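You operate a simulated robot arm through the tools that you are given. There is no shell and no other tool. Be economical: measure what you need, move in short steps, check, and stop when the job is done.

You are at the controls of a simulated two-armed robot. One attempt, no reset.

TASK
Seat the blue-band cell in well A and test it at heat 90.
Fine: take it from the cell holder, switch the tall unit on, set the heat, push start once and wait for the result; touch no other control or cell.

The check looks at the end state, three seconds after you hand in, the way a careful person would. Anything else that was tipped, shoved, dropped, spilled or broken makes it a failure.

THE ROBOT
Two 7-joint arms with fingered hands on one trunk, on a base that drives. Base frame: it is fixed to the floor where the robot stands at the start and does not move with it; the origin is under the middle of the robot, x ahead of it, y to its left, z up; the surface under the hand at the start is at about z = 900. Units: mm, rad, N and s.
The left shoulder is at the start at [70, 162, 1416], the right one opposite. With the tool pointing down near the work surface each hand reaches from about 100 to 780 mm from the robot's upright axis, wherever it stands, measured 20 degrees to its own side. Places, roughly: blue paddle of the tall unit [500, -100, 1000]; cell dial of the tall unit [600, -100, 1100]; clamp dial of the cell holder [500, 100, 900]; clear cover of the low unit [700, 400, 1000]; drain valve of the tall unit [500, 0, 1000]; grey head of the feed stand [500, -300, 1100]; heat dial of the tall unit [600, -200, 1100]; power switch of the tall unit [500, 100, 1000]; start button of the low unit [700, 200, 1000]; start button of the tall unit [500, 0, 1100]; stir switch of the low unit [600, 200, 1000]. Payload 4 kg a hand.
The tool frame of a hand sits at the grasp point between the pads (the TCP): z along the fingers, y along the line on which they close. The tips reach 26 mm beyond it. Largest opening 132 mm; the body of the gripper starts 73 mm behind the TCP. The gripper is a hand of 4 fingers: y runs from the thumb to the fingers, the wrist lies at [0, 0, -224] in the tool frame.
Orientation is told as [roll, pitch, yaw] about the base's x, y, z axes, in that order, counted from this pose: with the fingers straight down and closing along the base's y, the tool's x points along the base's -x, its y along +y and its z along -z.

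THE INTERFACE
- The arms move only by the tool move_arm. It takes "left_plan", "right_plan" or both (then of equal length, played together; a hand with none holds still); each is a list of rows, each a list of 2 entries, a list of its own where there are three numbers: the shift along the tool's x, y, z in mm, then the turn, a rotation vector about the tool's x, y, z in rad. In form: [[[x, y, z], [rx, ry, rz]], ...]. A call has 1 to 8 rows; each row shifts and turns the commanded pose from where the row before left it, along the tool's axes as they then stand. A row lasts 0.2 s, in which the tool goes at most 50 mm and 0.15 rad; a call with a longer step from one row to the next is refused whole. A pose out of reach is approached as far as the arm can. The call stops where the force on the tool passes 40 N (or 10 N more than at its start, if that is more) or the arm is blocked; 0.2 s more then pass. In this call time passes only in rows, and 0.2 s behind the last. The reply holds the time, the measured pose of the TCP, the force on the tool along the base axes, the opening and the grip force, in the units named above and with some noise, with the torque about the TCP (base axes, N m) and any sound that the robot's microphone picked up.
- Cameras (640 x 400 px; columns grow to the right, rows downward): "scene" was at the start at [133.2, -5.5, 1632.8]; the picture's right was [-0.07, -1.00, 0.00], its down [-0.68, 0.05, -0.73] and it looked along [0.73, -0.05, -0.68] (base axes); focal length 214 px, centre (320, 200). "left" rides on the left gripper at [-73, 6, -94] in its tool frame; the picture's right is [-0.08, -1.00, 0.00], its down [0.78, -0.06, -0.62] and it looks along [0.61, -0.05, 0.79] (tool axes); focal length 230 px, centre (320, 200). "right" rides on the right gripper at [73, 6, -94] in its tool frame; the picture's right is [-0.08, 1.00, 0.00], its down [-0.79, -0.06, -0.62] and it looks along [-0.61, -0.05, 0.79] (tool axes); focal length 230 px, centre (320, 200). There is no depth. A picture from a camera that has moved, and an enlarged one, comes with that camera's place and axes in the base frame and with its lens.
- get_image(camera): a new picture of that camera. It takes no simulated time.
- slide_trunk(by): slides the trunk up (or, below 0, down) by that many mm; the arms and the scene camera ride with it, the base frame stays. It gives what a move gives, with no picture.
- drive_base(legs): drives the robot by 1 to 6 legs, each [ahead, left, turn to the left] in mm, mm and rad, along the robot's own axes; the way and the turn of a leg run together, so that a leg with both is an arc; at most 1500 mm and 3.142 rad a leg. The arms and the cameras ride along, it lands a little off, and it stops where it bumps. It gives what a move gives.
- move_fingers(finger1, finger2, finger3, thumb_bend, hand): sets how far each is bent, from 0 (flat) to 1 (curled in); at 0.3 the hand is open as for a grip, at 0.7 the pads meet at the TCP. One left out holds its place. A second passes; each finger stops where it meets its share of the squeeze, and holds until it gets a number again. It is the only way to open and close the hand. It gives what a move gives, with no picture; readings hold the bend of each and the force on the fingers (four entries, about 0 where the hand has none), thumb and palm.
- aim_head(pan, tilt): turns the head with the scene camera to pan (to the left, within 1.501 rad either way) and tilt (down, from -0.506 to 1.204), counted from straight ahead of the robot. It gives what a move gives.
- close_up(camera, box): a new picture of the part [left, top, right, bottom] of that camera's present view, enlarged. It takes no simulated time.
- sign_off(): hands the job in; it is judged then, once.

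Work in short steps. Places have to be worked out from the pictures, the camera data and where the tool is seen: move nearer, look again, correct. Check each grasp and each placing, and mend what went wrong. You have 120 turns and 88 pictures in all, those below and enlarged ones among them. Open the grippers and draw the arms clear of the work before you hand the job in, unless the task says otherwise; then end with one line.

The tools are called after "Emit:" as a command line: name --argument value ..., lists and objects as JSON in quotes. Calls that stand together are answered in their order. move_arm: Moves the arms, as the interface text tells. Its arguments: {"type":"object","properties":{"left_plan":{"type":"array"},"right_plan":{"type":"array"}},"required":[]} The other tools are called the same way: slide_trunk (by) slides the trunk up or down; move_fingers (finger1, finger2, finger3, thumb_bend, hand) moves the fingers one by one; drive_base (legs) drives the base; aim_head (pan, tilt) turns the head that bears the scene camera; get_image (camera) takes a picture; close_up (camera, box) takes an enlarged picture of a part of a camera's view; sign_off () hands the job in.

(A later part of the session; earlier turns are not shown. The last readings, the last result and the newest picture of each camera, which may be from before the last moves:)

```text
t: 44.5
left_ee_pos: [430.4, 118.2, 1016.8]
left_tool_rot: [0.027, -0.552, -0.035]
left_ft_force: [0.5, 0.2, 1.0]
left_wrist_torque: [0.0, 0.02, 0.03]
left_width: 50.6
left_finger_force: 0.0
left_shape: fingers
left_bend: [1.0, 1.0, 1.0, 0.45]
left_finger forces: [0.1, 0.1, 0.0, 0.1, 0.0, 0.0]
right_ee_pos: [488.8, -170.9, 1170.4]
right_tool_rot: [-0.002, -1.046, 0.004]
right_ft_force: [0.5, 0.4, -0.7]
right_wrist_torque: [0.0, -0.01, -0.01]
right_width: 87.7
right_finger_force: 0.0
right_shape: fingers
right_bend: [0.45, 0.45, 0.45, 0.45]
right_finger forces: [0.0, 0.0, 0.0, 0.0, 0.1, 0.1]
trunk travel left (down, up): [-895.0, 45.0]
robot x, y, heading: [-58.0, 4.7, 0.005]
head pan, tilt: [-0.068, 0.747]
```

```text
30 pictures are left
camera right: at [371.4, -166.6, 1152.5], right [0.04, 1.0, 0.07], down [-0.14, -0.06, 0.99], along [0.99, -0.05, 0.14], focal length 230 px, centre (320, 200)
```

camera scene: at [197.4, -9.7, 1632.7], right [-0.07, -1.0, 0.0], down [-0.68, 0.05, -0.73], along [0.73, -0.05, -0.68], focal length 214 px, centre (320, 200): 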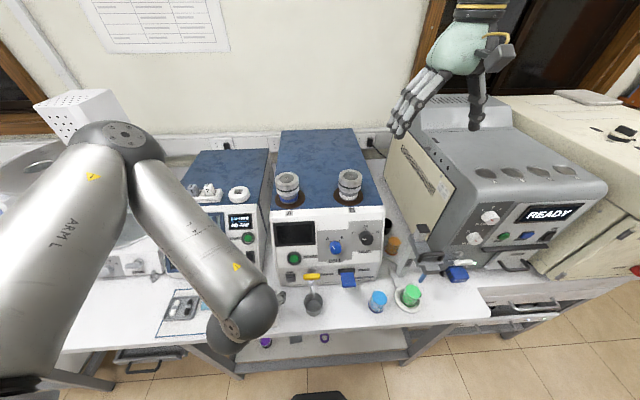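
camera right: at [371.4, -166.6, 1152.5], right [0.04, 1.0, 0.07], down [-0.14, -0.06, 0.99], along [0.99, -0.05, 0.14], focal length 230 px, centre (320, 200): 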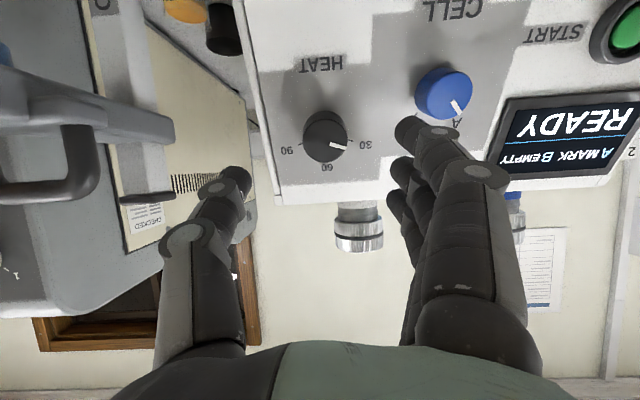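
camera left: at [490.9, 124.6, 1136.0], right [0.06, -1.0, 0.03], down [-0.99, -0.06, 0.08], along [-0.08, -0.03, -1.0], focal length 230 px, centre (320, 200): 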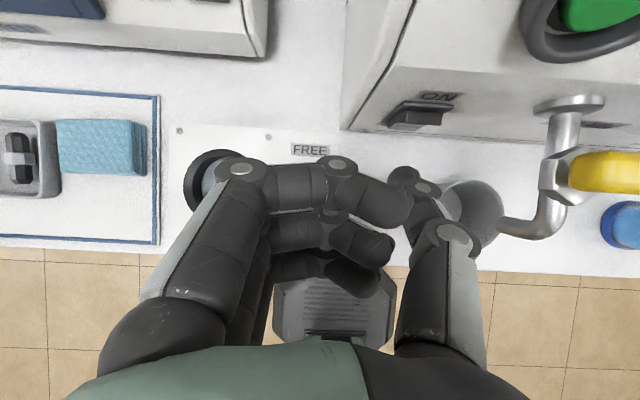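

The tool axis is in line with the dial (≈86 mm to its face). I advance 52 mm and look.

Emit:
move_arm --right_plan '[[[0, 1, 26], [0, 0, 0]], [[0, 0, 26], [0, 0, 0]], [[0, 0, 0], [0, 0, 0]]]'

Emit:
get_image --camera "right"

```text
t: 45.3
left_ee_pos: [430.4, 119.9, 1016.7]
left_tool_rot: [0.025, -0.553, -0.034]
left_ft_force: [-0.2, 0.9, -0.3]
left_wrist_torque: [0.05, -0.04, -0.02]
left_width: 50.6
left_finger_force: 0.0
left_shape: fingers
left_bend: [1.0, 1.0, 1.0, 0.45]
left_finger forces: [0.0, 0.0, 0.1, 0.1, 0.0, 0.0]
right_ee_pos: [535.0, -168.7, 1143.7]
right_tool_rot: [-0.005, -1.047, 0.005]
right_ft_force: [-0.1, 0.7, 0.4]
right_wrist_torque: [-0.01, 0.0, -0.02]
right_width: 88.0
right_finger_force: 0.0
right_shape: fingers
right_bend: [0.45, 0.45, 0.45, 0.45]
right_finger forces: [0.0, 0.1, 0.0, 0.1, 0.1, 0.0]
trunk travel left (down, up): [-895.0, 45.0]
robot x, y, heading: [-57.4, 0.5, -0.001]
head pan, tilt: [-0.068, 0.747]
```

```text
29 pictures are left
camera right: at [416.6, -164.1, 1126.2], right [0.04, 1.0, 0.06], down [-0.14, -0.06, 0.99], along [0.99, -0.05, 0.14], focal length 230 px, centre (320, 200)
```

right: 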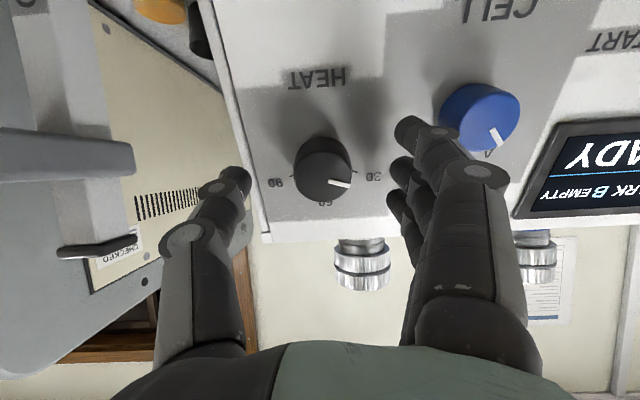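

Zooming to check centring of the dial between thumb and middle finger.

Emit:
close_up --camera "right" --box '[220, 80, 420, 230]'

```text
2.67 times, centred on (320, 155) of right
camera zoom: at [416.6, -164.1, 1126.2], right [0.04, 1.0, 0.06], down [-0.14, -0.06, 0.99], along [0.99, -0.05, 0.14], focal length 614 px, centre (320, 320)
```

zoom: 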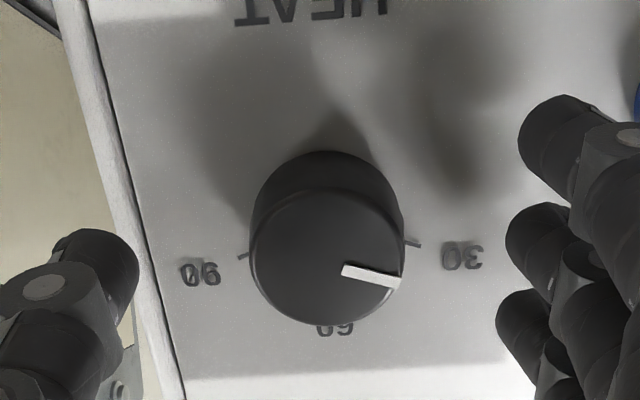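

Axis offset is only ~2 mm; face ≈28 mm ahead of TCP, panel ≈46 mm. I advance 15 mm and close thumb and fingers on the dial.

Emit:
move_arm --right_plan '[[[-2, 0.5, 8], [0, 0, 0]], [[0, 0, 7], [0, 0, 0]], [[0, 0, 0], [0, 0, 0]]]'

Emit:
move_fingers --hand "right" --finger1 0.62 --finger2 0.66 --finger3 0.62 --thumb_bend 0.66

Emit:
close_up --camera "right" --box '[220, 80, 420, 230]'

```text
t: 46.1
left_ee_pos: [430.0, 118.2, 1017.5]
left_tool_rot: [0.026, -0.553, -0.034]
left_ft_force: [0.4, -0.4, -0.3]
left_wrist_torque: [-0.02, 0.02, 0.01]
left_width: 50.7
left_finger_force: 0.1
left_shape: fingers
left_bend: [1.0, 1.0, 1.0, 0.45]
left_finger forces: [0.1, 0.1, 0.1, 0.1, 0.0, 0.1]
right_ee_pos: [547.8, -169.0, 1138.3]
right_tool_rot: [0.0, -1.05, 0.0]
right_ft_force: [0.5, -0.5, 0.2]
right_wrist_torque: [-0.01, 0.01, 0.03]
right_width: 87.7
right_finger_force: 0.0
right_shape: fingers
right_bend: [0.45, 0.45, 0.45, 0.45]
right_finger forces: [0.0, 0.1, 0.1, 0.0, 0.0, 0.0]
trunk travel left (down, up): [-895.0, 45.0]
robot x, y, heading: [-55.7, 0.2, -0.002]
head pan, tilt: [-0.068, 0.747]
```

```text
t: 47.1
left_ee_pos: [429.7, 118.9, 1017.5]
left_tool_rot: [0.026, -0.554, -0.035]
left_ft_force: [0.6, 0.7, -0.9]
left_wrist_torque: [0.0, -0.01, 0.0]
left_width: 50.7
left_finger_force: 0.0
left_shape: fingers
left_bend: [1.0, 1.0, 1.0, 0.45]
left_finger forces: [0.0, 0.1, 0.0, 0.0, 0.0, 0.0]
right_ee_pos: [547.5, -169.4, 1137.2]
right_tool_rot: [-0.004, -1.047, 0.002]
right_ft_force: [0.6, -0.7, -1.0]
right_wrist_torque: [0.02, 0.03, 0.02]
right_width: 35.4
right_finger_force: 6.2
right_shape: fingers
right_bend: [0.62, 0.59, 0.62, 0.63]
right_finger forces: [0.0, 5.8, 0.0, 0.0, 6.4, 0.0]
trunk travel left (down, up): [-895.0, 45.0]
robot x, y, heading: [-57.9, 0.8, 0.0]
head pan, tilt: [-0.068, 0.747]
```

```text
2.67 times, centred on (320, 155) of right
camera zoom: at [429.7, -164.3, 1120.4], right [0.04, 1.0, 0.07], down [-0.14, -0.06, 0.99], along [0.99, -0.05, 0.14], focal length 614 px, centre (320, 320)
```

zoom: 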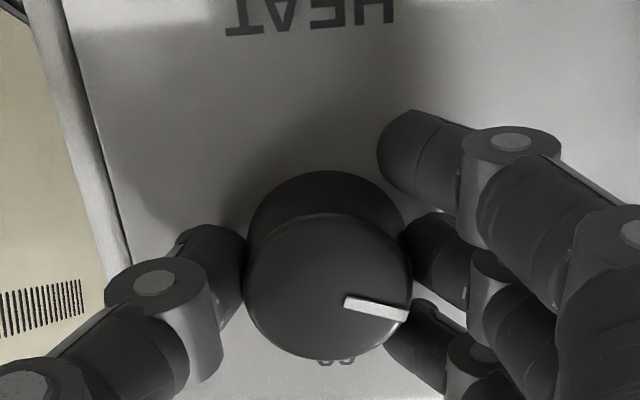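

Thumb and middle finger grip the dial squarely. I squeeze harder and turn 0.6 rad clockwise (about +tool z), then check.

Emit:
move_fingers --hand "right" --finger2 0.72 --thumb_bend 0.74

Emit:
move_arm --right_plan '[[[0, 0, 0], [0, 0, 0.12]], [[0, 0, 0], [0, 0, 0.12]], [[0, 0, 0], [0, 0, 0.12]], [[0, 0, 0], [0, 0, 0.12]], [[0, 0, 0], [0, 0, 0.12]], [[0, 0, 0], [0, 0, 0]]]'

Emit:
close_up --camera "right" --box '[220, 80, 420, 230]'

```text
t: 48.1
left_ee_pos: [431.2, 116.6, 1018.7]
left_tool_rot: [0.029, -0.555, -0.039]
left_ft_force: [-0.5, 0.3, -0.6]
left_wrist_torque: [0.02, 0.01, 0.01]
left_width: 50.8
left_finger_force: 0.0
left_shape: fingers
left_bend: [1.0, 1.0, 1.0, 0.45]
left_finger forces: [0.0, 0.0, 0.0, 0.0, 0.0, 0.1]
right_ee_pos: [549.0, -170.5, 1136.7]
right_tool_rot: [0.0, -1.045, 0.002]
right_ft_force: [-0.3, -6.9, -1.9]
right_wrist_torque: [0.0, 0.03, 0.02]
right_width: 33.3
right_finger_force: 12.2
right_shape: fingers
right_bend: [0.62, 0.59, 0.62, 0.66]
right_finger forces: [0.0, 8.5, 0.0, 0.0, 15.1, 0.0]
trunk travel left (down, up): [-895.0, 45.0]
robot x, y, heading: [-57.1, -0.6, 0.002]
head pan, tilt: [-0.068, 0.747]
```

```text
t: 49.5
left_ee_pos: [429.7, 117.3, 1017.2]
left_tool_rot: [0.026, -0.552, -0.035]
left_ft_force: [-0.9, -0.9, -0.2]
left_wrist_torque: [-0.01, 0.0, 0.0]
left_width: 51.0
left_finger_force: 0.2
left_shape: fingers
left_bend: [1.0, 1.0, 1.0, 0.45]
left_finger forces: [0.0, 0.0, 0.0, 0.0, 0.1, 0.0]
right_ee_pos: [547.5, -168.7, 1137.1]
right_tool_rot: [0.773, -0.793, -0.938]
right_ft_force: [-2.2, -0.8, -9.5]
right_wrist_torque: [0.06, 0.0, 0.21]
right_width: 34.0
right_finger_force: 12.8
right_shape: fingers
right_bend: [0.62, 0.6, 0.62, 0.66]
right_finger forces: [0.0, 10.0, 0.8, 0.0, 15.5, 0.0]
trunk travel left (down, up): [-895.0, 45.0]
robot x, y, heading: [-58.5, 0.3, 0.0]
head pan, tilt: [-0.068, 0.747]
```

```text
2.67 times, centred on (320, 155) of right
camera zoom: at [437.7, -123.5, 1133.6], right [0.31, 0.78, 0.54], down [-0.22, -0.49, 0.84], along [0.92, -0.39, 0.02], focal length 614 px, centre (320, 320)
```

zoom: 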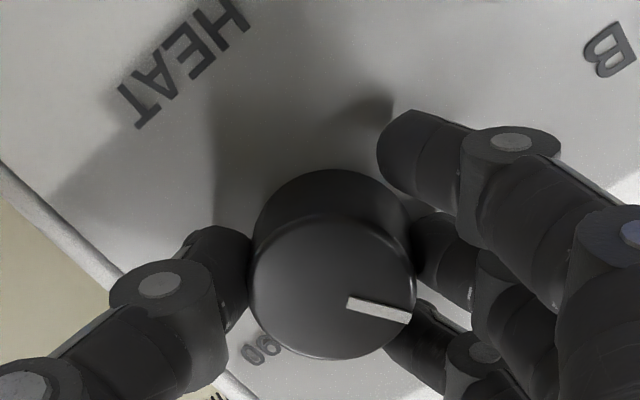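

The dial turns with the hand. Continue another 0.9 rad.

Emit:
move_arm --right_plan '[[[0, 0, 0], [0, 0, 0.13]], [[0, 0, 0], [0, 0, 0.13]], [[0, 0, 0], [0, 0, 0.13]], [[0, 0, 0], [0, 0, 0.13]], [[0, 0, 0], [0, 0, 0.13]], [[0, 0, 0], [0, 0, 0.13]], [[0, 0, 0], [0, 0, 0.12]], [[0, 0, 0], [0, 0, 0]]]'

Emit:
close_up --camera "right" --box '[220, 80, 420, 230]'

```text
t: 51.3
left_ee_pos: [430.8, 119.4, 1016.9]
left_tool_rot: [0.024, -0.554, -0.034]
left_ft_force: [-0.3, 1.4, -0.6]
left_wrist_torque: [-0.02, 0.01, 0.0]
left_width: 50.9
left_finger_force: 0.0
left_shape: fingers
left_bend: [1.0, 1.0, 1.0, 0.45]
left_finger forces: [0.0, 0.0, 0.0, 0.0, 0.0, 0.1]
right_ee_pos: [548.4, -165.0, 1138.6]
right_tool_rot: [1.046, -0.063, -1.534]
right_ft_force: [-1.5, 10.5, -8.4]
right_wrist_torque: [0.15, -0.12, 0.23]
right_width: 34.4
right_finger_force: 13.2
right_shape: fingers
right_bend: [0.62, 0.61, 0.62, 0.65]
right_finger forces: [0.1, 10.2, 0.0, 0.0, 16.9, 0.1]
trunk travel left (down, up): [-895.0, 45.0]
robot x, y, heading: [-55.2, -0.7, -0.002]
head pan, tilt: [-0.068, 0.747]
```

```text
2.67 times, centred on (320, 155) of right
camera zoom: at [467.0, -93.8, 1184.4], right [0.5, -0.01, 0.87], down [-0.54, -0.79, 0.3], along [0.68, -0.62, -0.4], focal length 614 px, centre (320, 320)
```

zoom: 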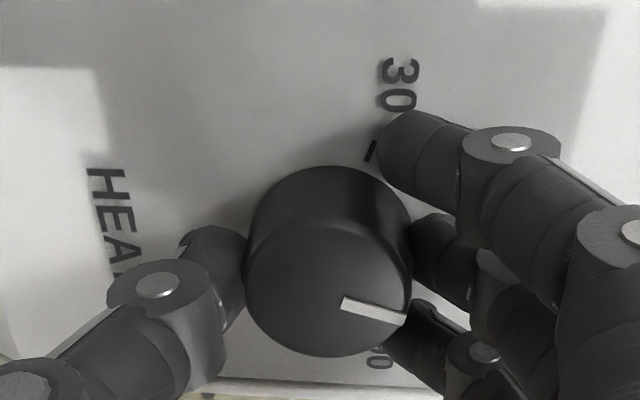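

Still gripping (turned ~1.5 rad). Another 0.65 rad, checking with the scene camera.

Emit:
move_arm --right_plan '[[[0, 0, 0], [0, 0, 0.13]], [[0, 0, 0], [0, 0, 0.13]], [[0, 0, 0], [0, 0, 0.13]], [[0, 0, 0], [0, 0, 0.13]], [[0, 0, 0], [0, 0, 0.13]], [[0, 0, 0], [0, 0, 0]]]'

Emit:
close_up --camera "right" --box '[220, 80, 420, 230]'

Emit:
close_up --camera "scene" --box '[270, 160, 390, 260]'

```text
t: 52.7
left_ee_pos: [431.2, 118.9, 1017.3]
left_tool_rot: [0.026, -0.554, -0.033]
left_ft_force: [0.4, 0.1, 0.7]
left_wrist_torque: [0.01, 0.01, 0.02]
left_width: 51.1
left_finger_force: 0.2
left_shape: fingers
left_bend: [1.0, 1.0, 1.0, 0.45]
left_finger forces: [0.0, 0.1, 0.1, 0.1, 0.1, 0.1]
right_ee_pos: [548.7, -166.1, 1139.3]
right_tool_rot: [0.968, 0.495, -1.887]
right_ft_force: [2.2, 12.3, 0.2]
right_wrist_torque: [0.08, -0.23, 0.18]
right_width: 34.5
right_finger_force: 11.2
right_shape: fingers
right_bend: [0.62, 0.6, 0.62, 0.66]
right_finger forces: [0.1, 8.7, 0.0, 0.1, 14.9, 0.0]
trunk travel left (down, up): [-895.0, 45.0]
robot x, y, heading: [-55.6, 3.9, 0.004]
head pan, tilt: [-0.068, 0.747]
```

```text
2.67 times, centred on (320, 155) of right
camera zoom: at [489.3, -108.8, 1222.9], right [0.4, -0.61, 0.69], down [-0.77, -0.62, -0.11], along [0.49, -0.49, -0.72], focal length 614 px, centre (320, 320)
```

zoom: 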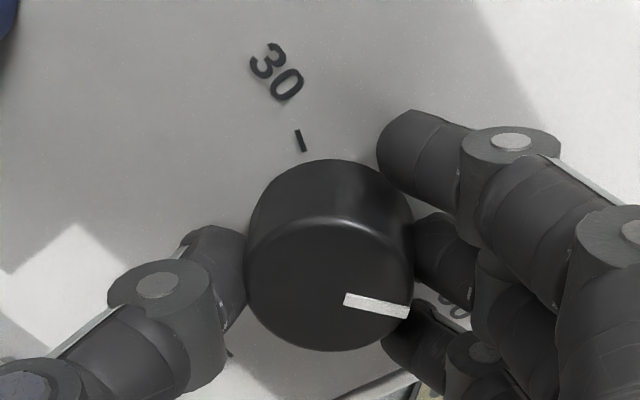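

```text
4.00 times, centred on (330, 210) of scene
camera zoom: at [77.0, -1.6, 1632.7], right [-0.07, -1.0, 0.0], down [-0.68, 0.04, -0.73], along [0.73, -0.05, -0.68], focal length 858 px, centre (280, 160)
```

zoom: 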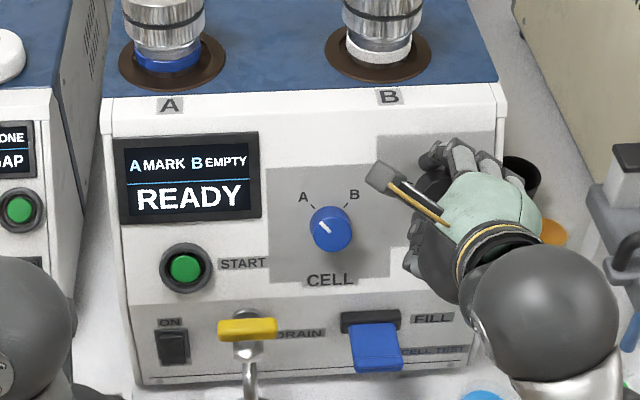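

The pointer started near −71°; the hand has turned it 123°, so ~+52° now. I add 0.15 rad to reach +60° (the 90 mark), then open and inspect.

Emit:
move_arm --right_plan '[[[0, 0, 0], [0, 0, 0.075]], [[0, 0, 0], [0, 0, 0.075]], [[0, 0, 0], [0, 0, 0]], [[0, 0, 0], [0, 0, 0]]]'

Emit:
move_fingers --hand "right" --finger1 0.5 --finger2 0.5 --finger3 0.5 --thumb_bend 0.5

Emit:
move_arm --right_plan '[[[0, 0, -15], [0, 0, 0]], [[0, 0, -20], [0, 0, 0]], [[0, 0, -25], [0, 0, 0]], [[0, 0, 0], [0, 0, 0]]]'

Emit:
get_image --camera "right"

```text
t: 53.7
left_ee_pos: [430.8, 119.3, 1016.5]
left_tool_rot: [0.025, -0.554, -0.033]
left_ft_force: [-0.1, -0.2, -0.4]
left_wrist_torque: [0.02, 0.0, 0.01]
left_width: 50.9
left_finger_force: 0.0
left_shape: fingers
left_bend: [1.0, 1.0, 1.0, 0.45]
left_finger forces: [0.0, 0.1, 0.1, 0.0, 0.0, 0.0]
right_ee_pos: [547.9, -166.7, 1138.6]
right_tool_rot: [0.912, 0.614, -1.989]
right_ft_force: [2.6, 10.6, 1.2]
right_wrist_torque: [0.04, -0.14, 0.14]
right_width: 33.6
right_finger_force: 12.1
right_shape: fingers
right_bend: [0.62, 0.6, 0.62, 0.66]
right_finger forces: [0.4, 8.5, 0.1, 0.0, 15.3, 0.1]
trunk travel left (down, up): [-895.0, 45.0]
robot x, y, heading: [-56.6, -0.1, 0.003]
head pan, tilt: [-0.068, 0.747]
```

```text
t: 54.7
left_ee_pos: [427.6, 118.2, 1019.2]
left_tool_rot: [0.027, -0.555, -0.037]
left_ft_force: [0.0, -0.2, 0.0]
left_wrist_torque: [-0.03, 0.0, 0.01]
left_width: 50.7
left_finger_force: 0.0
left_shape: fingers
left_bend: [1.0, 1.0, 1.0, 0.45]
left_finger forces: [0.0, 0.0, 0.0, 0.1, 0.0, 0.0]
right_ee_pos: [545.5, -169.4, 1138.9]
right_tool_rot: [0.913, 0.616, -1.99]
right_ft_force: [-9.5, -1.9, 2.4]
right_wrist_torque: [0.04, -0.33, -0.15]
right_width: 69.4
right_finger_force: 4.7
right_shape: fingers
right_bend: [0.52, 0.5, 0.5, 0.5]
right_finger forces: [9.2, 0.0, 0.1, 0.1, 0.0, 0.0]
trunk travel left (down, up): [-895.0, 45.0]
robot x, y, heading: [-55.8, 0.7, 0.0]
head pan, tilt: [-0.068, 0.747]
```

```text
t: 55.7
left_ee_pos: [430.3, 118.6, 1017.9]
left_tool_rot: [0.025, -0.552, -0.036]
left_ft_force: [-0.6, -1.0, -1.0]
left_wrist_torque: [0.03, 0.01, -0.01]
left_width: 50.9
left_finger_force: 0.1
left_shape: fingers
left_bend: [1.0, 1.0, 1.0, 0.45]
left_finger forces: [0.0, 0.0, 0.0, 0.0, 0.0, 0.0]
right_ee_pos: [497.6, -169.2, 1166.4]
right_tool_rot: [0.911, 0.614, -1.992]
right_ft_force: [0.2, 0.4, 0.5]
right_wrist_torque: [-0.01, 0.01, 0.01]
right_width: 70.5
right_finger_force: 0.1
right_shape: fingers
right_bend: [0.5, 0.5, 0.5, 0.5]
right_finger forces: [0.0, 0.1, 0.0, 0.1, 0.0, 0.0]
trunk travel left (down, up): [-895.0, 45.0]
robot x, y, heading: [-57.5, -1.0, 0.0]
head pan, tilt: [-0.068, 0.747]
```

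```text
22 pictures are left
camera right: at [442.3, -119.0, 1259.3], right [0.35, -0.72, 0.6], down [-0.82, -0.54, -0.18], along [0.46, -0.43, -0.78], focal length 230 px, centre (320, 200)
```

right: 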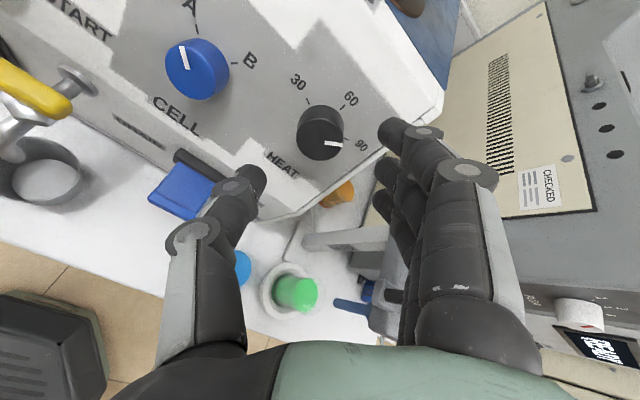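

Zoom on the dial to judge the pointer against the 90 mark.

Emit:
close_up --camera "right" --box '[270, 70, 390, 170]'

```text
4.00 times, centred on (330, 120) of right
camera zoom: at [442.3, -119.0, 1259.3], right [0.35, -0.72, 0.6], down [-0.82, -0.54, -0.18], along [0.46, -0.43, -0.78], focal length 920 px, centre (280, 520)
```

zoom: 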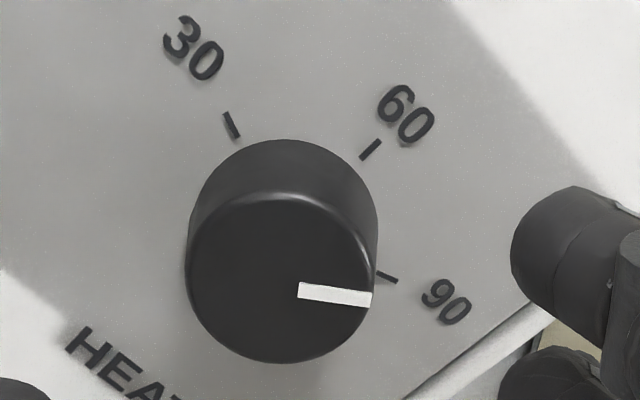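

From the tick geometry (marks actually at ≈±71°), the pointer is ~16° short of 90. I regrip at the same orientation and turn ~0.28 rad more.

Emit:
move_arm --right_plan '[[[0, 0, 20], [0, 0, 0]], [[0, 0, 20], [0, 0, 0]], [[0, 0, 19], [0, 0, 0]], [[0, 0, 0], [0, 0, 0]]]'

Emit:
move_fingers --hand "right" --finger1 0.6 --finger2 0.72 --finger3 0.6 --thumb_bend 0.74

Emit:
move_arm --right_plan '[[[0, 0, 0], [0, 0, 0.1]], [[0, 0, 0], [0, 0, 0.1]], [[0, 0, 0], [0, 0, 0.08]], [[0, 0, 0], [0, 0, 0]], [[0, 0, 0], [0, 0, 0]]]'

Emit:
close_up --camera "right" --box '[220, 80, 420, 230]'

```text
t: 56.7
left_ee_pos: [428.1, 116.0, 1017.9]
left_tool_rot: [0.027, -0.555, -0.035]
left_ft_force: [-0.1, 0.0, 1.0]
left_wrist_torque: [0.02, 0.01, -0.02]
left_width: 50.6
left_finger_force: 0.1
left_shape: fingers
left_bend: [1.0, 1.0, 1.0, 0.45]
left_finger forces: [0.1, 0.0, 0.0, 0.1, 0.1, 0.0]
right_ee_pos: [544.7, -168.3, 1138.6]
right_tool_rot: [0.913, 0.615, -1.989]
right_ft_force: [-7.7, -0.2, 3.5]
right_wrist_torque: [-0.01, -0.33, -0.05]
right_width: 70.3
right_finger_force: 3.7
right_shape: fingers
right_bend: [0.51, 0.5, 0.5, 0.5]
right_finger forces: [7.4, 0.0, 0.0, 0.0, 0.0, 0.0]
trunk travel left (down, up): [-895.0, 45.0]
robot x, y, heading: [-56.2, 1.9, -0.004]
head pan, tilt: [-0.068, 0.747]
```

```text
t: 57.7
left_ee_pos: [430.3, 118.8, 1018.2]
left_tool_rot: [0.027, -0.552, -0.035]
left_ft_force: [0.1, -1.1, -0.3]
left_wrist_torque: [0.0, 0.03, -0.02]
left_width: 51.0
left_finger_force: 0.0
left_shape: fingers
left_bend: [1.0, 1.0, 1.0, 0.45]
left_finger forces: [0.0, 0.0, 0.0, 0.0, 0.0, 0.1]
right_ee_pos: [547.6, -167.4, 1136.9]
right_tool_rot: [0.91, 0.614, -1.991]
right_ft_force: [-4.8, 1.9, -7.1]
right_wrist_torque: [0.01, -0.01, -0.07]
right_width: 36.7
right_finger_force: 13.2
right_shape: fingers
right_bend: [0.6, 0.61, 0.6, 0.66]
right_finger forces: [2.3, 8.4, 0.0, 0.0, 16.1, 0.0]
trunk travel left (down, up): [-895.0, 45.0]
robot x, y, heading: [-56.1, 3.9, -0.002]
head pan, tilt: [-0.068, 0.747]
```

```text
t: 58.9
left_ee_pos: [430.5, 118.8, 1016.2]
left_tool_rot: [0.023, -0.553, -0.035]
left_ft_force: [-0.8, -0.3, -0.4]
left_wrist_torque: [-0.02, -0.06, -0.01]
left_width: 51.0
left_finger_force: 0.0
left_shape: fingers
left_bend: [1.0, 1.0, 1.0, 0.45]
left_finger forces: [0.0, 0.0, 0.1, 0.0, 0.1, 0.0]
right_ee_pos: [546.7, -168.0, 1137.6]
right_tool_rot: [0.743, 0.821, -2.242]
right_ft_force: [-3.0, 6.3, -8.4]
right_wrist_torque: [0.05, 0.16, 0.07]
right_width: 36.3
right_finger_force: 12.1
right_shape: fingers
right_bend: [0.6, 0.61, 0.6, 0.66]
right_finger forces: [0.1, 7.0, 0.0, 0.0, 16.8, 0.0]
trunk travel left (down, up): [-895.0, 45.0]
robot x, y, heading: [-56.1, 2.0, -0.002]
head pan, tilt: [-0.068, 0.747]
```

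```text
2.67 times, centred on (320, 155) of right
camera zoom: at [498.3, -133.6, 1239.7], right [0.23, -0.88, 0.4], down [-0.88, -0.37, -0.29], along [0.41, -0.29, -0.87], focal length 614 px, centre (320, 320)
```

zoom: 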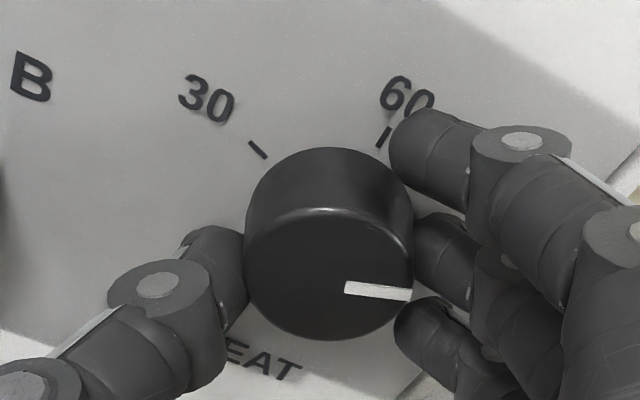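

Turned with no slip. I release, back off, and check the pointer again.

Emit:
move_fingers --hand "right" --finger1 0.5 --finger2 0.5 --finger3 0.5 --thumb_bend 0.5

Emit:
move_arm --right_plan '[[[0, 0, -15], [0, 0, 0]], [[0, 0, -20], [0, 0, 0]], [[0, 0, -25], [0, 0, 0]], [[0, 0, 0], [0, 0, 0]]]'

Emit:
close_up --camera "right" --box '[270, 70, 390, 170]'

```text
t: 59.9
left_ee_pos: [428.6, 117.7, 1018.1]
left_tool_rot: [0.026, -0.551, -0.035]
left_ft_force: [0.3, 0.5, -0.6]
left_wrist_torque: [0.01, -0.03, 0.02]
left_width: 50.6
left_finger_force: 0.0
left_shape: fingers
left_bend: [1.0, 1.0, 1.0, 0.45]
left_finger forces: [0.0, 0.0, 0.0, 0.1, 0.0, 0.0]
right_ee_pos: [544.9, -168.4, 1137.9]
right_tool_rot: [0.746, 0.824, -2.241]
right_ft_force: [-3.4, -1.0, 2.7]
right_wrist_torque: [-0.05, -0.24, -0.13]
right_width: 71.8
right_finger_force: 2.2
right_shape: fingers
right_bend: [0.49, 0.5, 0.5, 0.5]
right_finger forces: [4.2, 0.1, 0.0, 0.1, 0.0, 0.0]
trunk travel left (down, up): [-895.0, 45.0]
robot x, y, heading: [-55.1, -2.3, -0.002]
head pan, tilt: [-0.068, 0.747]
```

```text
t: 60.9
left_ee_pos: [429.9, 117.5, 1018.5]
left_tool_rot: [0.026, -0.554, -0.035]
left_ft_force: [-0.3, -0.2, -0.3]
left_wrist_torque: [0.0, 0.02, 0.0]
left_width: 50.9
left_finger_force: 0.1
left_shape: fingers
left_bend: [1.0, 1.0, 1.0, 0.45]
left_finger forces: [0.1, 0.1, 0.0, 0.0, 0.0, 0.0]
right_ee_pos: [494.2, -169.4, 1168.4]
right_tool_rot: [0.742, 0.821, -2.242]
right_ft_force: [-0.1, 0.1, -0.5]
right_wrist_torque: [0.02, 0.02, 0.04]
right_width: 70.8
right_finger_force: 0.0
right_shape: fingers
right_bend: [0.5, 0.5, 0.5, 0.5]
right_finger forces: [0.0, 0.0, 0.0, 0.1, 0.0, 0.0]
trunk travel left (down, up): [-895.0, 45.0]
robot x, y, heading: [-58.2, 1.0, -0.006]
head pan, tilt: [-0.068, 0.747]
```

```text
4.00 times, centred on (330, 120) of right
camera zoom: at [446.3, -135.3, 1270.5], right [0.23, -0.88, 0.4], down [-0.88, -0.37, -0.29], along [0.41, -0.29, -0.87], focal length 920 px, centre (280, 520)
```

zoom: 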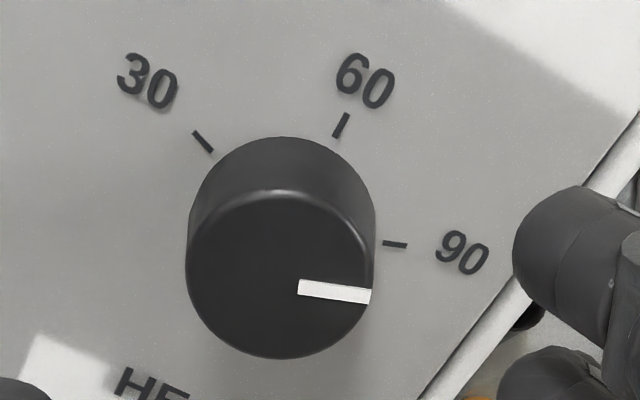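

Pointer computes to ~69–70°, tick at ~70–73°: close. I retract the right hand further for an independent view from the scene camera.

Emit:
move_arm --right_plan '[[[0, 0, -40], [0, 0, 0]], [[0, 0, -40], [0, 0, 0]], [[0, 0, -40], [0, 0, 0]], [[0, 0, 0], [0, 0, 0]]]'

Emit:
close_up --camera "scene" --box '[330, 165, 380, 205]'

```text
t: 61.6
left_ee_pos: [429.8, 117.2, 1017.5]
left_tool_rot: [0.029, -0.552, -0.034]
left_ft_force: [0.4, -0.1, -1.3]
left_wrist_torque: [0.03, 0.04, 0.0]
left_width: 50.8
left_finger_force: 0.1
left_shape: fingers
left_bend: [1.0, 1.0, 1.0, 0.45]
left_finger forces: [0.0, 0.0, 0.1, 0.0, 0.0, 0.1]
right_ee_pos: [452.7, -230.5, 1186.8]
right_tool_rot: [0.949, 0.633, -2.116]
right_ft_force: [-0.5, 0.2, -0.3]
right_wrist_torque: [0.0, -0.01, 0.06]
right_width: 70.6
right_finger_force: 0.1
right_shape: fingers
right_bend: [0.5, 0.5, 0.5, 0.5]
right_finger forces: [0.1, 0.0, 0.0, 0.0, 0.1, 0.0]
right hand out of reach, approached as far as the arm can: row 2, 3
trunk travel left (down, up): [-895.0, 45.0]
robot x, y, heading: [-59.6, -1.5, -0.002]
head pan, tilt: [-0.068, 0.747]
stopped in row 3 (right hand): the arm was blocked; the commanded pose is now the measured one
```

```text
10.00 times, centred on (355, 185) of scene
camera zoom: at [77.0, -7.7, 1632.7], right [-0.07, -1.0, 0.0], down [-0.68, 0.05, -0.73], along [0.73, -0.05, -0.68], focal length 2145 px, centre (-30, 350)
```

zoom: 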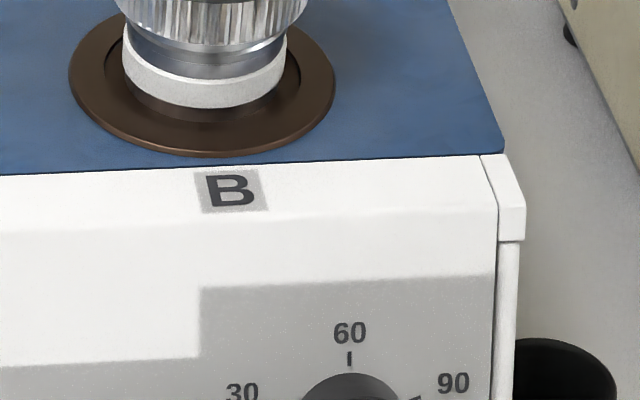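

The arm folded against a limit and went sideways; let me view the whole scene and the dial properly.

Emit:
get_image --camera "scene"

Emit:
close_up --camera "scene" --box '[340, 190, 390, 230]'

```text
17 pictures are left
camera scene: at [77.0, -7.7, 1632.7], right [-0.07, -1.0, 0.0], down [-0.68, 0.05, -0.73], along [0.73, -0.05, -0.68], focal length 214 px, centre (320, 200)
```

scene: 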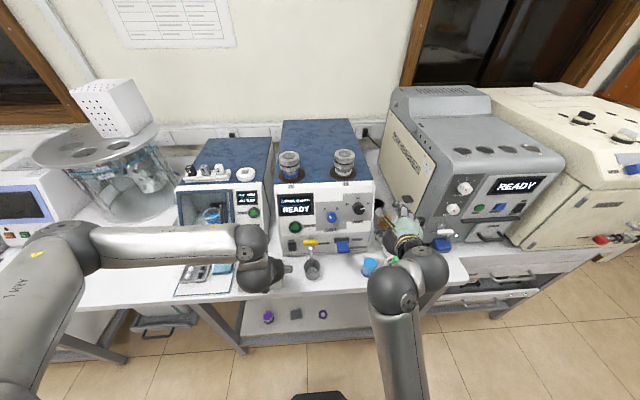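

```text
10.00 times, centred on (365, 210) of scene
camera zoom: at [77.0, -7.7, 1632.7], right [-0.07, -1.0, 0.0], down [-0.68, 0.05, -0.73], along [0.73, -0.05, -0.68], focal length 2145 px, centre (-130, 100)
```

zoom: 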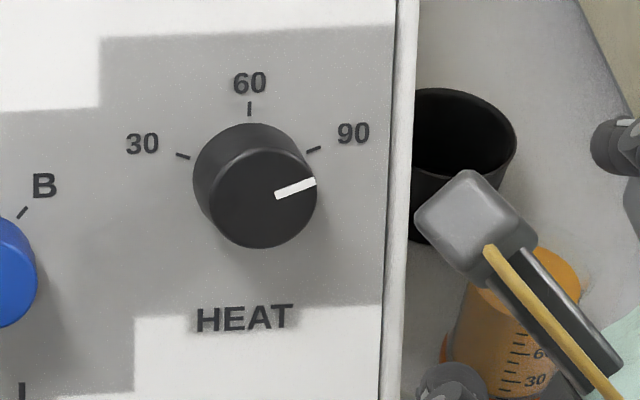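

The pointer is parallel to the 90 mark within ~1–2°: heat is set. The right hand is hovering near the feed stand without contact, so I raise it straight up.

Emit:
move_arm --right_plan '[[[14.8, 16.4, -11.8], [0, 0, 0]], [[17.8, 19.7, -14.1], [0, 0, 0]], [[17.8, 19.7, -14.1], [0, 0, 0]], [[17.8, 19.7, -14.1], [0, 0, 0]], [[17.8, 19.7, -14.1], [0, 0, 0]]]'

Emit:
close_up --camera "scene" --box '[330, 180, 490, 300]'

```text
t: 62.0
left_ee_pos: [430.9, 119.3, 1018.6]
left_tool_rot: [0.028, -0.551, -0.037]
left_ft_force: [0.7, -0.6, -0.2]
left_wrist_torque: [0.02, 0.01, -0.01]
left_width: 50.8
left_finger_force: 0.0
left_shape: fingers
left_bend: [1.0, 1.0, 1.0, 0.45]
left_finger forces: [0.0, 0.1, 0.0, 0.1, 0.0, 0.1]
right_ee_pos: [455.4, -280.5, 1200.7]
right_tool_rot: [1.07, 0.428, -2.073]
right_ft_force: [-0.2, -0.2, 1.1]
right_wrist_torque: [-0.03, 0.0, -0.02]
right_width: 70.9
right_finger_force: 0.0
right_shape: fingers
right_bend: [0.5, 0.5, 0.5, 0.5]
right_finger forces: [0.0, 0.1, 0.1, 0.0, 0.1, 0.1]
right hand out of reach, approached as far as the arm can: row 1, 2
trunk travel left (down, up): [-895.0, 45.0]
robot x, y, heading: [-54.1, -0.2, 0.002]
head pan, tilt: [-0.068, 0.747]
stopped in row 2 (right hand): the arm was blocked; the commanded pose is now the measured one
```

```text
3.33 times, centred on (410, 240) of scene
camera zoom: at [76.9, -5.2, 1632.7], right [-0.07, -1.0, 0.0], down [-0.68, 0.05, -0.73], along [0.73, -0.05, -0.68], focal length 715 px, centre (20, 67)
```

zoom: 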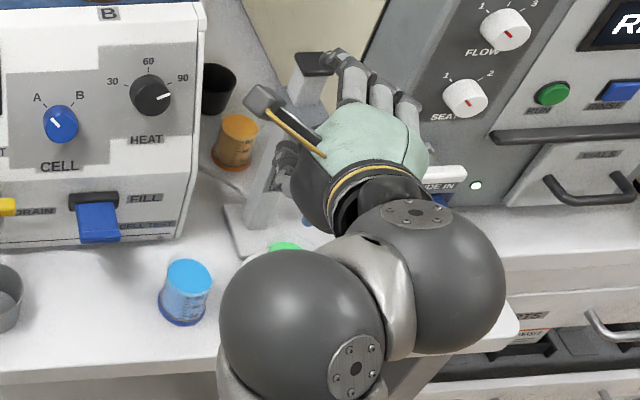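

The arm is near a joint limit and drifting toward the feed stand. I lift purely vertically with the trunk, then back the base off to unwind in free space.

Emit:
slide_trunk --by 42

Emit:
drive_base --legs '[[-150, 0, 0]]'

Emit:
get_image --camera "scene"

```text
t: 62.9
left_ee_pos: [431.0, 118.7, 1059.8]
left_tool_rot: [0.025, -0.554, -0.034]
left_ft_force: [-0.2, 0.5, -0.2]
left_wrist_torque: [0.0, -0.01, 0.02]
left_width: 50.9
left_finger_force: 0.0
left_shape: fingers
left_bend: [1.0, 1.0, 1.0, 0.45]
left_finger forces: [0.0, 0.0, 0.0, 0.1, 0.0, 0.1]
right_ee_pos: [455.5, -279.9, 1242.1]
right_tool_rot: [1.068, 0.428, -2.076]
right_ft_force: [0.4, -0.6, 0.1]
right_wrist_torque: [0.03, -0.02, -0.03]
right_width: 70.6
right_finger_force: 0.1
right_shape: fingers
right_bend: [0.5, 0.5, 0.5, 0.5]
right_finger forces: [0.1, 0.0, 0.1, 0.0, 0.0, 0.0]
trunk travel left (down, up): [-937.0, 3.0]
robot x, y, heading: [-54.1, 0.6, -0.0]
head pan, tilt: [-0.068, 0.747]
```

```text
t: 64.3
left_ee_pos: [280.3, 119.1, 1057.5]
left_tool_rot: [0.026, -0.55, -0.029]
left_ft_force: [0.1, -0.2, -0.1]
left_wrist_torque: [0.02, 0.02, -0.01]
left_width: 50.7
left_finger_force: 0.0
left_shape: fingers
left_bend: [1.0, 1.0, 1.0, 0.45]
left_finger forces: [0.0, 0.0, 0.0, 0.0, 0.0, 0.0]
right_ee_pos: [306.6, -277.7, 1241.3]
right_tool_rot: [1.065, 0.425, -2.072]
right_ft_force: [0.1, -0.9, 0.8]
right_wrist_torque: [0.02, -0.01, -0.03]
right_width: 70.9
right_finger_force: 0.0
right_shape: fingers
right_bend: [0.5, 0.5, 0.5, 0.5]
right_finger forces: [0.0, 0.0, 0.1, 0.1, 0.0, 0.1]
trunk travel left (down, up): [-937.0, 3.0]
robot x, y, heading: [-208.3, 1.8, 0.006]
head pan, tilt: [-0.068, 0.747]
```

```text
14 pictures are left
camera scene: at [-72.0, -4.0, 1674.4], right [-0.06, -1.0, 0.0], down [-0.68, 0.04, -0.73], along [0.73, -0.05, -0.68], focal length 214 px, centre (320, 200)
```

scene: 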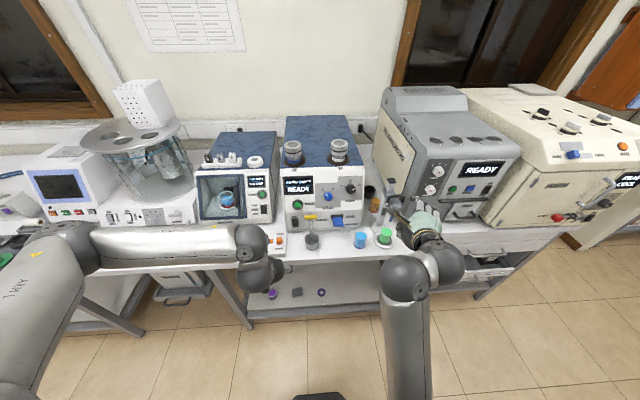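

Everything is intact and the hands are off the bench. I unwind the right wrist and park it.

Emit:
move_arm --right_plan '[[[0, 0, 0], [0, 0, -0.15]], [[0, 0, 0], [0, 0, -0.15]], [[0, 0, 0], [0, 0, -0.15]], [[0, 0, 0], [0, 0, -0.15]], [[0, 0, 0], [0, 0, -0.15]], [[0, 0, 0], [0, 0, -0.15]], [[0, 0, 0], [0, 0, -0.15]], [[0, 0, 0], [0, 0, -0.15]]]'

Emit:
move_arm --right_plan '[[[0, 0, 0], [0, 0, -0.15]], [[0, 0, 0], [0, 0, -0.15]], [[0, 0, 0], [0, 0, -0.15]], [[0, 0, 0], [0, 0, -0.15]], [[0, 0, 0], [0, 0, -0.15]], [[0, 0, 0], [0, 0, -0.15]], [[0, 0, 0], [0, 0, -0.15]], [[0, 0, 0], [0, 0, -0.15]]]'

```text
t: 66.1
left_ee_pos: [278.7, 121.1, 1059.3]
left_tool_rot: [0.025, -0.554, -0.032]
left_ft_force: [0.4, -0.3, 1.3]
left_wrist_torque: [-0.03, 0.0, -0.01]
left_width: 50.9
left_finger_force: 0.1
left_shape: fingers
left_bend: [1.0, 1.0, 1.0, 0.45]
left_finger forces: [0.0, 0.1, 0.0, 0.0, 0.0, 0.0]
right_ee_pos: [303.1, -285.3, 1243.8]
right_tool_rot: [0.989, -0.662, -1.478]
right_ft_force: [-0.5, 0.8, -0.1]
right_wrist_torque: [-0.03, -0.02, -0.02]
right_width: 70.8
right_finger_force: 0.1
right_shape: fingers
right_bend: [0.5, 0.5, 0.5, 0.5]
right_finger forces: [0.0, 0.0, 0.0, 0.0, 0.0, 0.1]
trunk travel left (down, up): [-937.0, 3.0]
robot x, y, heading: [-211.3, 5.9, 0.005]
head pan, tilt: [-0.068, 0.747]
```

```text
t: 67.9
left_ee_pos: [276.6, 119.3, 1059.0]
left_tool_rot: [0.029, -0.552, -0.032]
left_ft_force: [0.3, 0.1, 0.1]
left_wrist_torque: [-0.01, 0.0, -0.03]
left_width: 50.9
left_finger_force: 0.0
left_shape: fingers
left_bend: [1.0, 1.0, 1.0, 0.45]
left_finger forces: [0.1, 0.1, 0.0, 0.0, 0.0, 0.0]
right_ee_pos: [305.0, -282.1, 1232.0]
right_tool_rot: [-0.607, -1.009, 0.418]
right_ft_force: [0.1, -0.6, -0.1]
right_wrist_torque: [-0.03, 0.02, 0.01]
right_width: 70.7
right_finger_force: 0.1
right_shape: fingers
right_bend: [0.5, 0.5, 0.5, 0.5]
right_finger forces: [0.0, 0.0, 0.0, 0.0, 0.0, 0.0]
right hand out of reach, approached as far as the arm can: row 8
trunk travel left (down, up): [-937.0, 3.0]
robot x, y, heading: [-208.8, 1.9, 0.004]
head pan, tilt: [-0.068, 0.747]
```

Unwound. Now pitch it down and raise it clear.

Emit:
move_arm --right_plan '[[[0, 0, 0], [0, 0.15, 0]], [[0, 0, 0], [0, 0.15, 0]], [[0, 0, 0], [0, 0.15, 0]], [[0, 0, 0], [0, 0.15, 0]], [[0, 0, 0], [0, 0.15, 0]], [[0, 0, 0], [0, 0.15, 0]]]'

Emit:
move_arm --right_plan '[[[0, 0, -30], [0, 0, 0]], [[0, 0, -40], [0, 0, 0]], [[0, 0, -40], [0, 0, 0]], [[0, 0, -40], [0, 0, 0]]]'

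```text
t: 69.3
left_ee_pos: [279.7, 119.5, 1058.9]
left_tool_rot: [0.026, -0.551, -0.031]
left_ft_force: [0.4, 0.8, 0.1]
left_wrist_torque: [-0.01, 0.0, -0.05]
left_width: 51.0
left_finger_force: 0.1
left_shape: fingers
left_bend: [1.0, 1.0, 1.0, 0.45]
left_finger forces: [0.0, 0.0, 0.1, 0.0, 0.0, 0.1]
right_ee_pos: [395.0, -335.5, 961.6]
right_tool_rot: [-0.316, -0.182, -0.058]
right_ft_force: [-0.4, -0.1, -0.5]
right_wrist_torque: [-0.01, 0.02, 0.01]
right_width: 70.7
right_finger_force: 0.2
right_shape: fingers
right_bend: [0.5, 0.5, 0.5, 0.5]
right_finger forces: [0.0, 0.1, 0.0, 0.1, 0.1, 0.0]
right hand out of reach, approached as far as the arm can: row 1, 2, 3, 4, 5, 6
trunk travel left (down, up): [-937.0, 3.0]
robot x, y, heading: [-213.2, 0.2, 0.006]
head pan, tilt: [-0.068, 0.747]
```

```text
t: 70.3
left_ee_pos: [277.4, 120.9, 1058.7]
left_tool_rot: [0.028, -0.552, -0.031]
left_ft_force: [-0.5, -0.5, 0.4]
left_wrist_torque: [0.01, 0.0, 0.02]
left_width: 50.8
left_finger_force: 0.1
left_shape: fingers
left_bend: [1.0, 1.0, 1.0, 0.45]
left_finger forces: [0.1, 0.0, 0.0, 0.0, 0.0, 0.0]
right_ee_pos: [449.4, -290.4, 1007.5]
right_tool_rot: [-0.319, -0.181, -0.058]
right_ft_force: [0.2, -0.3, 0.6]
right_wrist_torque: [-0.01, 0.03, 0.0]
right_width: 70.6
right_finger_force: 0.1
right_shape: fingers
right_bend: [0.5, 0.5, 0.5, 0.5]
right_finger forces: [0.0, 0.0, 0.0, 0.0, 0.0, 0.0]
right hand out of reach, approached as far as the arm can: row 1, 2, 3, 4
trunk travel left (down, up): [-937.0, 3.0]
robot x, y, heading: [-210.5, 1.1, 0.002]
head pan, tilt: [-0.068, 0.747]
```

The IK wandered: the hand is at (449, −290, 1007), close to the cup/stand. Look before moving.

Emit:
close_up --camera "scene" --box '[320, 160, 500, 300]'

Emit:
get_image --camera "right"

```text
2.86 times, centred on (410, 230) of scene
camera zoom: at [-75.7, -3.2, 1674.7], right [-0.06, -1.0, 0.0], down [-0.68, 0.04, -0.73], along [0.73, -0.05, -0.68], focal length 613 px, centre (63, 114)
```

zoom: 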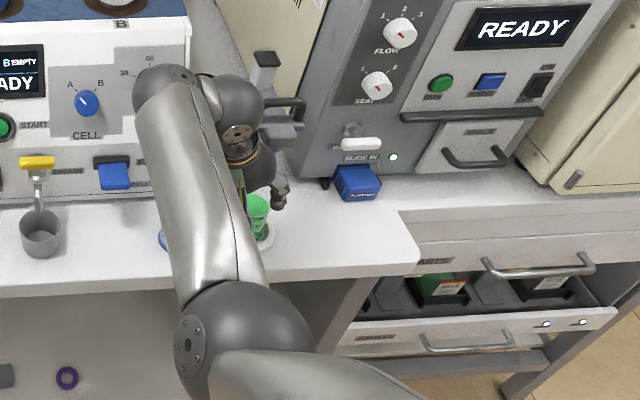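

```text
12 pictures are left
camera right: at [364.2, -251.9, 1078.3], right [0.19, 0.94, -0.29], down [0.67, 0.1, 0.74], along [0.72, -0.33, -0.61], focal length 230 px, centre (320, 200)
```

right: 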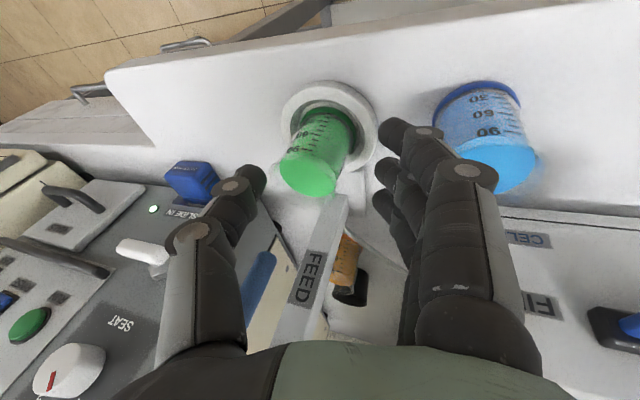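

The hand hovers just over/between the two cups, touching nothing. A straight backward drive leaves ~12 mm clearance both sides, so I drive back 200 mm.

Emit:
drive_base --legs '[[-200, 0, 0]]'

Emit:
get_image --camera "scene"

```text
t: 71.9
left_ee_pos: [83.3, 119.4, 1057.9]
left_tool_rot: [0.027, -0.548, -0.032]
left_ft_force: [-0.1, -1.1, -0.3]
left_wrist_torque: [0.01, 0.02, -0.01]
left_width: 50.8
left_finger_force: 0.1
left_shape: fingers
left_bend: [1.0, 1.0, 1.0, 0.45]
left_finger forces: [0.1, 0.0, 0.0, 0.0, 0.1, 0.1]
right_ee_pos: [252.9, -294.7, 1004.1]
right_tool_rot: [-0.318, -0.18, -0.061]
right_ft_force: [0.3, 0.1, 0.2]
right_wrist_torque: [-0.01, -0.01, 0.0]
right_width: 70.8
right_finger_force: 0.1
right_shape: fingers
right_bend: [0.5, 0.5, 0.5, 0.5]
right_finger forces: [0.1, 0.1, 0.0, 0.0, 0.0, 0.0]
trunk travel left (down, up): [-937.0, 3.0]
robot x, y, heading: [-406.6, -1.9, -0.004]
head pan, tilt: [-0.068, 0.747]
```

```text
11 pictures are left
camera scene: at [-269.2, -4.8, 1674.3], right [-0.07, -1.0, 0.0], down [-0.68, 0.05, -0.73], along [0.73, -0.05, -0.68], focal length 214 px, centre (320, 200)
```

scene: 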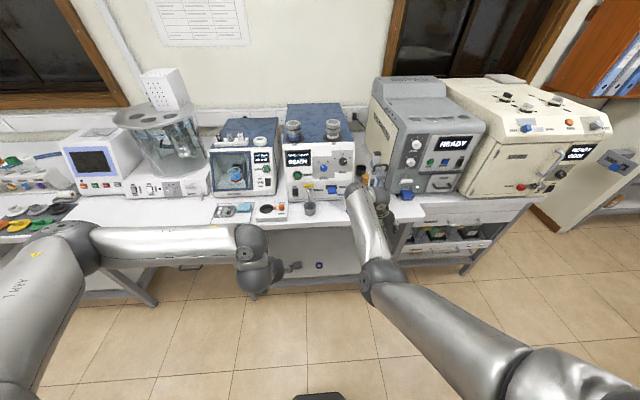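

All cups look untouched. I now pull the right hand in toward the robot and up, off the bench area.

Emit:
move_arm --right_plan '[[[25, 0, -5], [0, 0, 0]], [[35, 0, -25], [0, 0, 0]], [[35, 0, -30], [0, 0, 0]], [[30, 0, -35], [0, 0, 0]], [[20, -5, -40], [0, 0, 0]], [[10, -5, -40], [0, 0, 0]], [[0, -5, -40], [0, 0, 0]], [[0, 0, -40], [0, 0, 0]]]'

```text
t: 73.9
left_ee_pos: [80.8, 118.4, 1058.7]
left_tool_rot: [0.028, -0.553, -0.033]
left_ft_force: [0.2, 0.8, 0.2]
left_wrist_torque: [0.0, -0.01, -0.02]
left_width: 50.6
left_finger_force: 0.0
left_shape: fingers
left_bend: [1.0, 1.0, 1.0, 0.45]
left_finger forces: [0.1, 0.1, 0.1, 0.1, 0.0, 0.0]
right_ee_pos: [228.3, -287.0, 993.7]
right_tool_rot: [-0.376, -0.186, -0.093]
right_ft_force: [0.2, 0.1, -0.7]
right_wrist_torque: [0.01, 0.02, -0.04]
right_width: 70.6
right_finger_force: 0.0
right_shape: fingers
right_bend: [0.5, 0.5, 0.5, 0.5]
right_finger forces: [0.1, 0.0, 0.0, 0.0, 0.0, 0.1]
right hand out of reach, approached as far as the arm can: row 1, 2, 3, 4, 5, 6, 7, 8
trunk travel left (down, up): [-937.0, 3.0]
robot x, y, heading: [-404.0, 0.1, 0.003]
head pan, tilt: [-0.068, 0.747]
stopped in row 8 (right hand): the arm was blocked; the commanded pose is now the measured one
```

The right arm is at a joint limit. I try re-winding the wrist a bit (which was free before) while pulling back.

Emit:
move_arm --right_plan '[[[0, 0, 0], [0, 0, 0.15]], [[0, 0, 0], [0, 0, 0.15]], [[0, 0, 0], [0, 0, 0.15]], [[0, 0, 0], [0, 0, 0.15]], [[0, 0, -10], [0, 0, 0.15]], [[0, 0, -20], [0, 0, 0.15]]]'

```text
t: 75.5
left_ee_pos: [80.6, 119.5, 1059.4]
left_tool_rot: [0.026, -0.554, -0.033]
left_ft_force: [0.0, 0.1, 0.5]
left_wrist_torque: [-0.05, 0.02, 0.02]
left_width: 51.0
left_finger_force: 0.1
left_shape: fingers
left_bend: [1.0, 1.0, 1.0, 0.45]
left_finger forces: [0.0, 0.1, 0.0, 0.0, 0.0, 0.0]
right_ee_pos: [233.7, -315.6, 1012.7]
right_tool_rot: [-0.104, -0.441, -1.038]
right_ft_force: [0.0, 0.4, 0.5]
right_wrist_torque: [-0.01, 0.0, 0.03]
right_width: 70.8
right_finger_force: 0.1
right_shape: fingers
right_bend: [0.5, 0.5, 0.5, 0.5]
right_finger forces: [0.0, 0.0, 0.1, 0.0, 0.0, 0.1]
right hand out of reach, approached as far as the arm can: row 6
trunk travel left (down, up): [-937.0, 3.0]
robot x, y, heading: [-410.4, 0.6, -0.003]
head pan, tilt: [-0.068, 0.747]
stopped in row 6 (right hand): the arm was blocked; the commanded pose is now the measured one
```

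I try pulling straight back toward the robot along base −x.

Emit:
move_arm --right_plan '[[[14, -26, -4], [0, 0, 0]], [[18, -35, -5], [0, 0, 0]], [[18, -35, -5], [0, 0, 0]], [[18, -35, -5], [0, 0, 0]]]'

Emit:
get_image --camera "scene"

```text
t: 76.5
left_ee_pos: [78.6, 118.4, 1060.2]
left_tool_rot: [0.028, -0.553, -0.035]
left_ft_force: [-0.2, 0.0, 0.6]
left_wrist_torque: [0.0, 0.05, -0.02]
left_width: 50.8
left_finger_force: 0.0
left_shape: fingers
left_bend: [1.0, 1.0, 1.0, 0.45]
left_finger forces: [0.0, 0.1, 0.0, 0.0, 0.1, 0.0]
right_ee_pos: [123.2, -440.3, 999.6]
right_tool_rot: [-0.136, -0.572, -1.093]
right_ft_force: [0.2, 0.3, 0.2]
right_wrist_torque: [0.02, -0.01, 0.01]
right_width: 70.5
right_finger_force: 0.0
right_shape: fingers
right_bend: [0.5, 0.5, 0.5, 0.5]
right_finger forces: [0.0, 0.0, 0.1, 0.0, 0.0, 0.1]
right hand out of reach, approached as far as the arm can: row 1, 2, 3, 4
trunk travel left (down, up): [-937.0, 3.0]
robot x, y, heading: [-404.7, -5.3, -0.002]
head pan, tilt: [-0.068, 0.747]
stopped in row 4 (right hand): the arm was blocked; the commanded pose is now the measured one
```

```text
10 pictures are left
camera scene: at [-275.3, -5.8, 1674.9], right [-0.07, -1.0, 0.0], down [-0.68, 0.05, -0.73], along [0.73, -0.05, -0.68], focal length 214 px, centre (320, 200)
```

scene: 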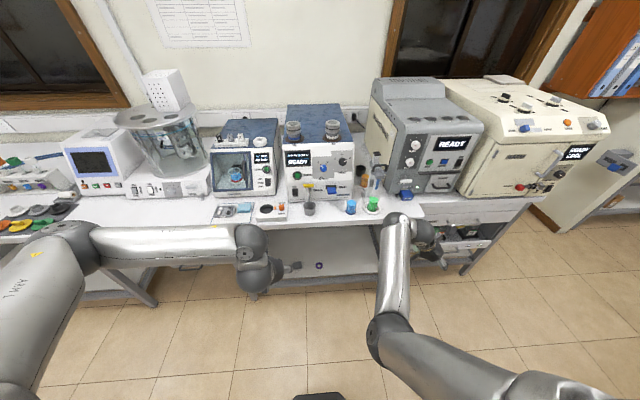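

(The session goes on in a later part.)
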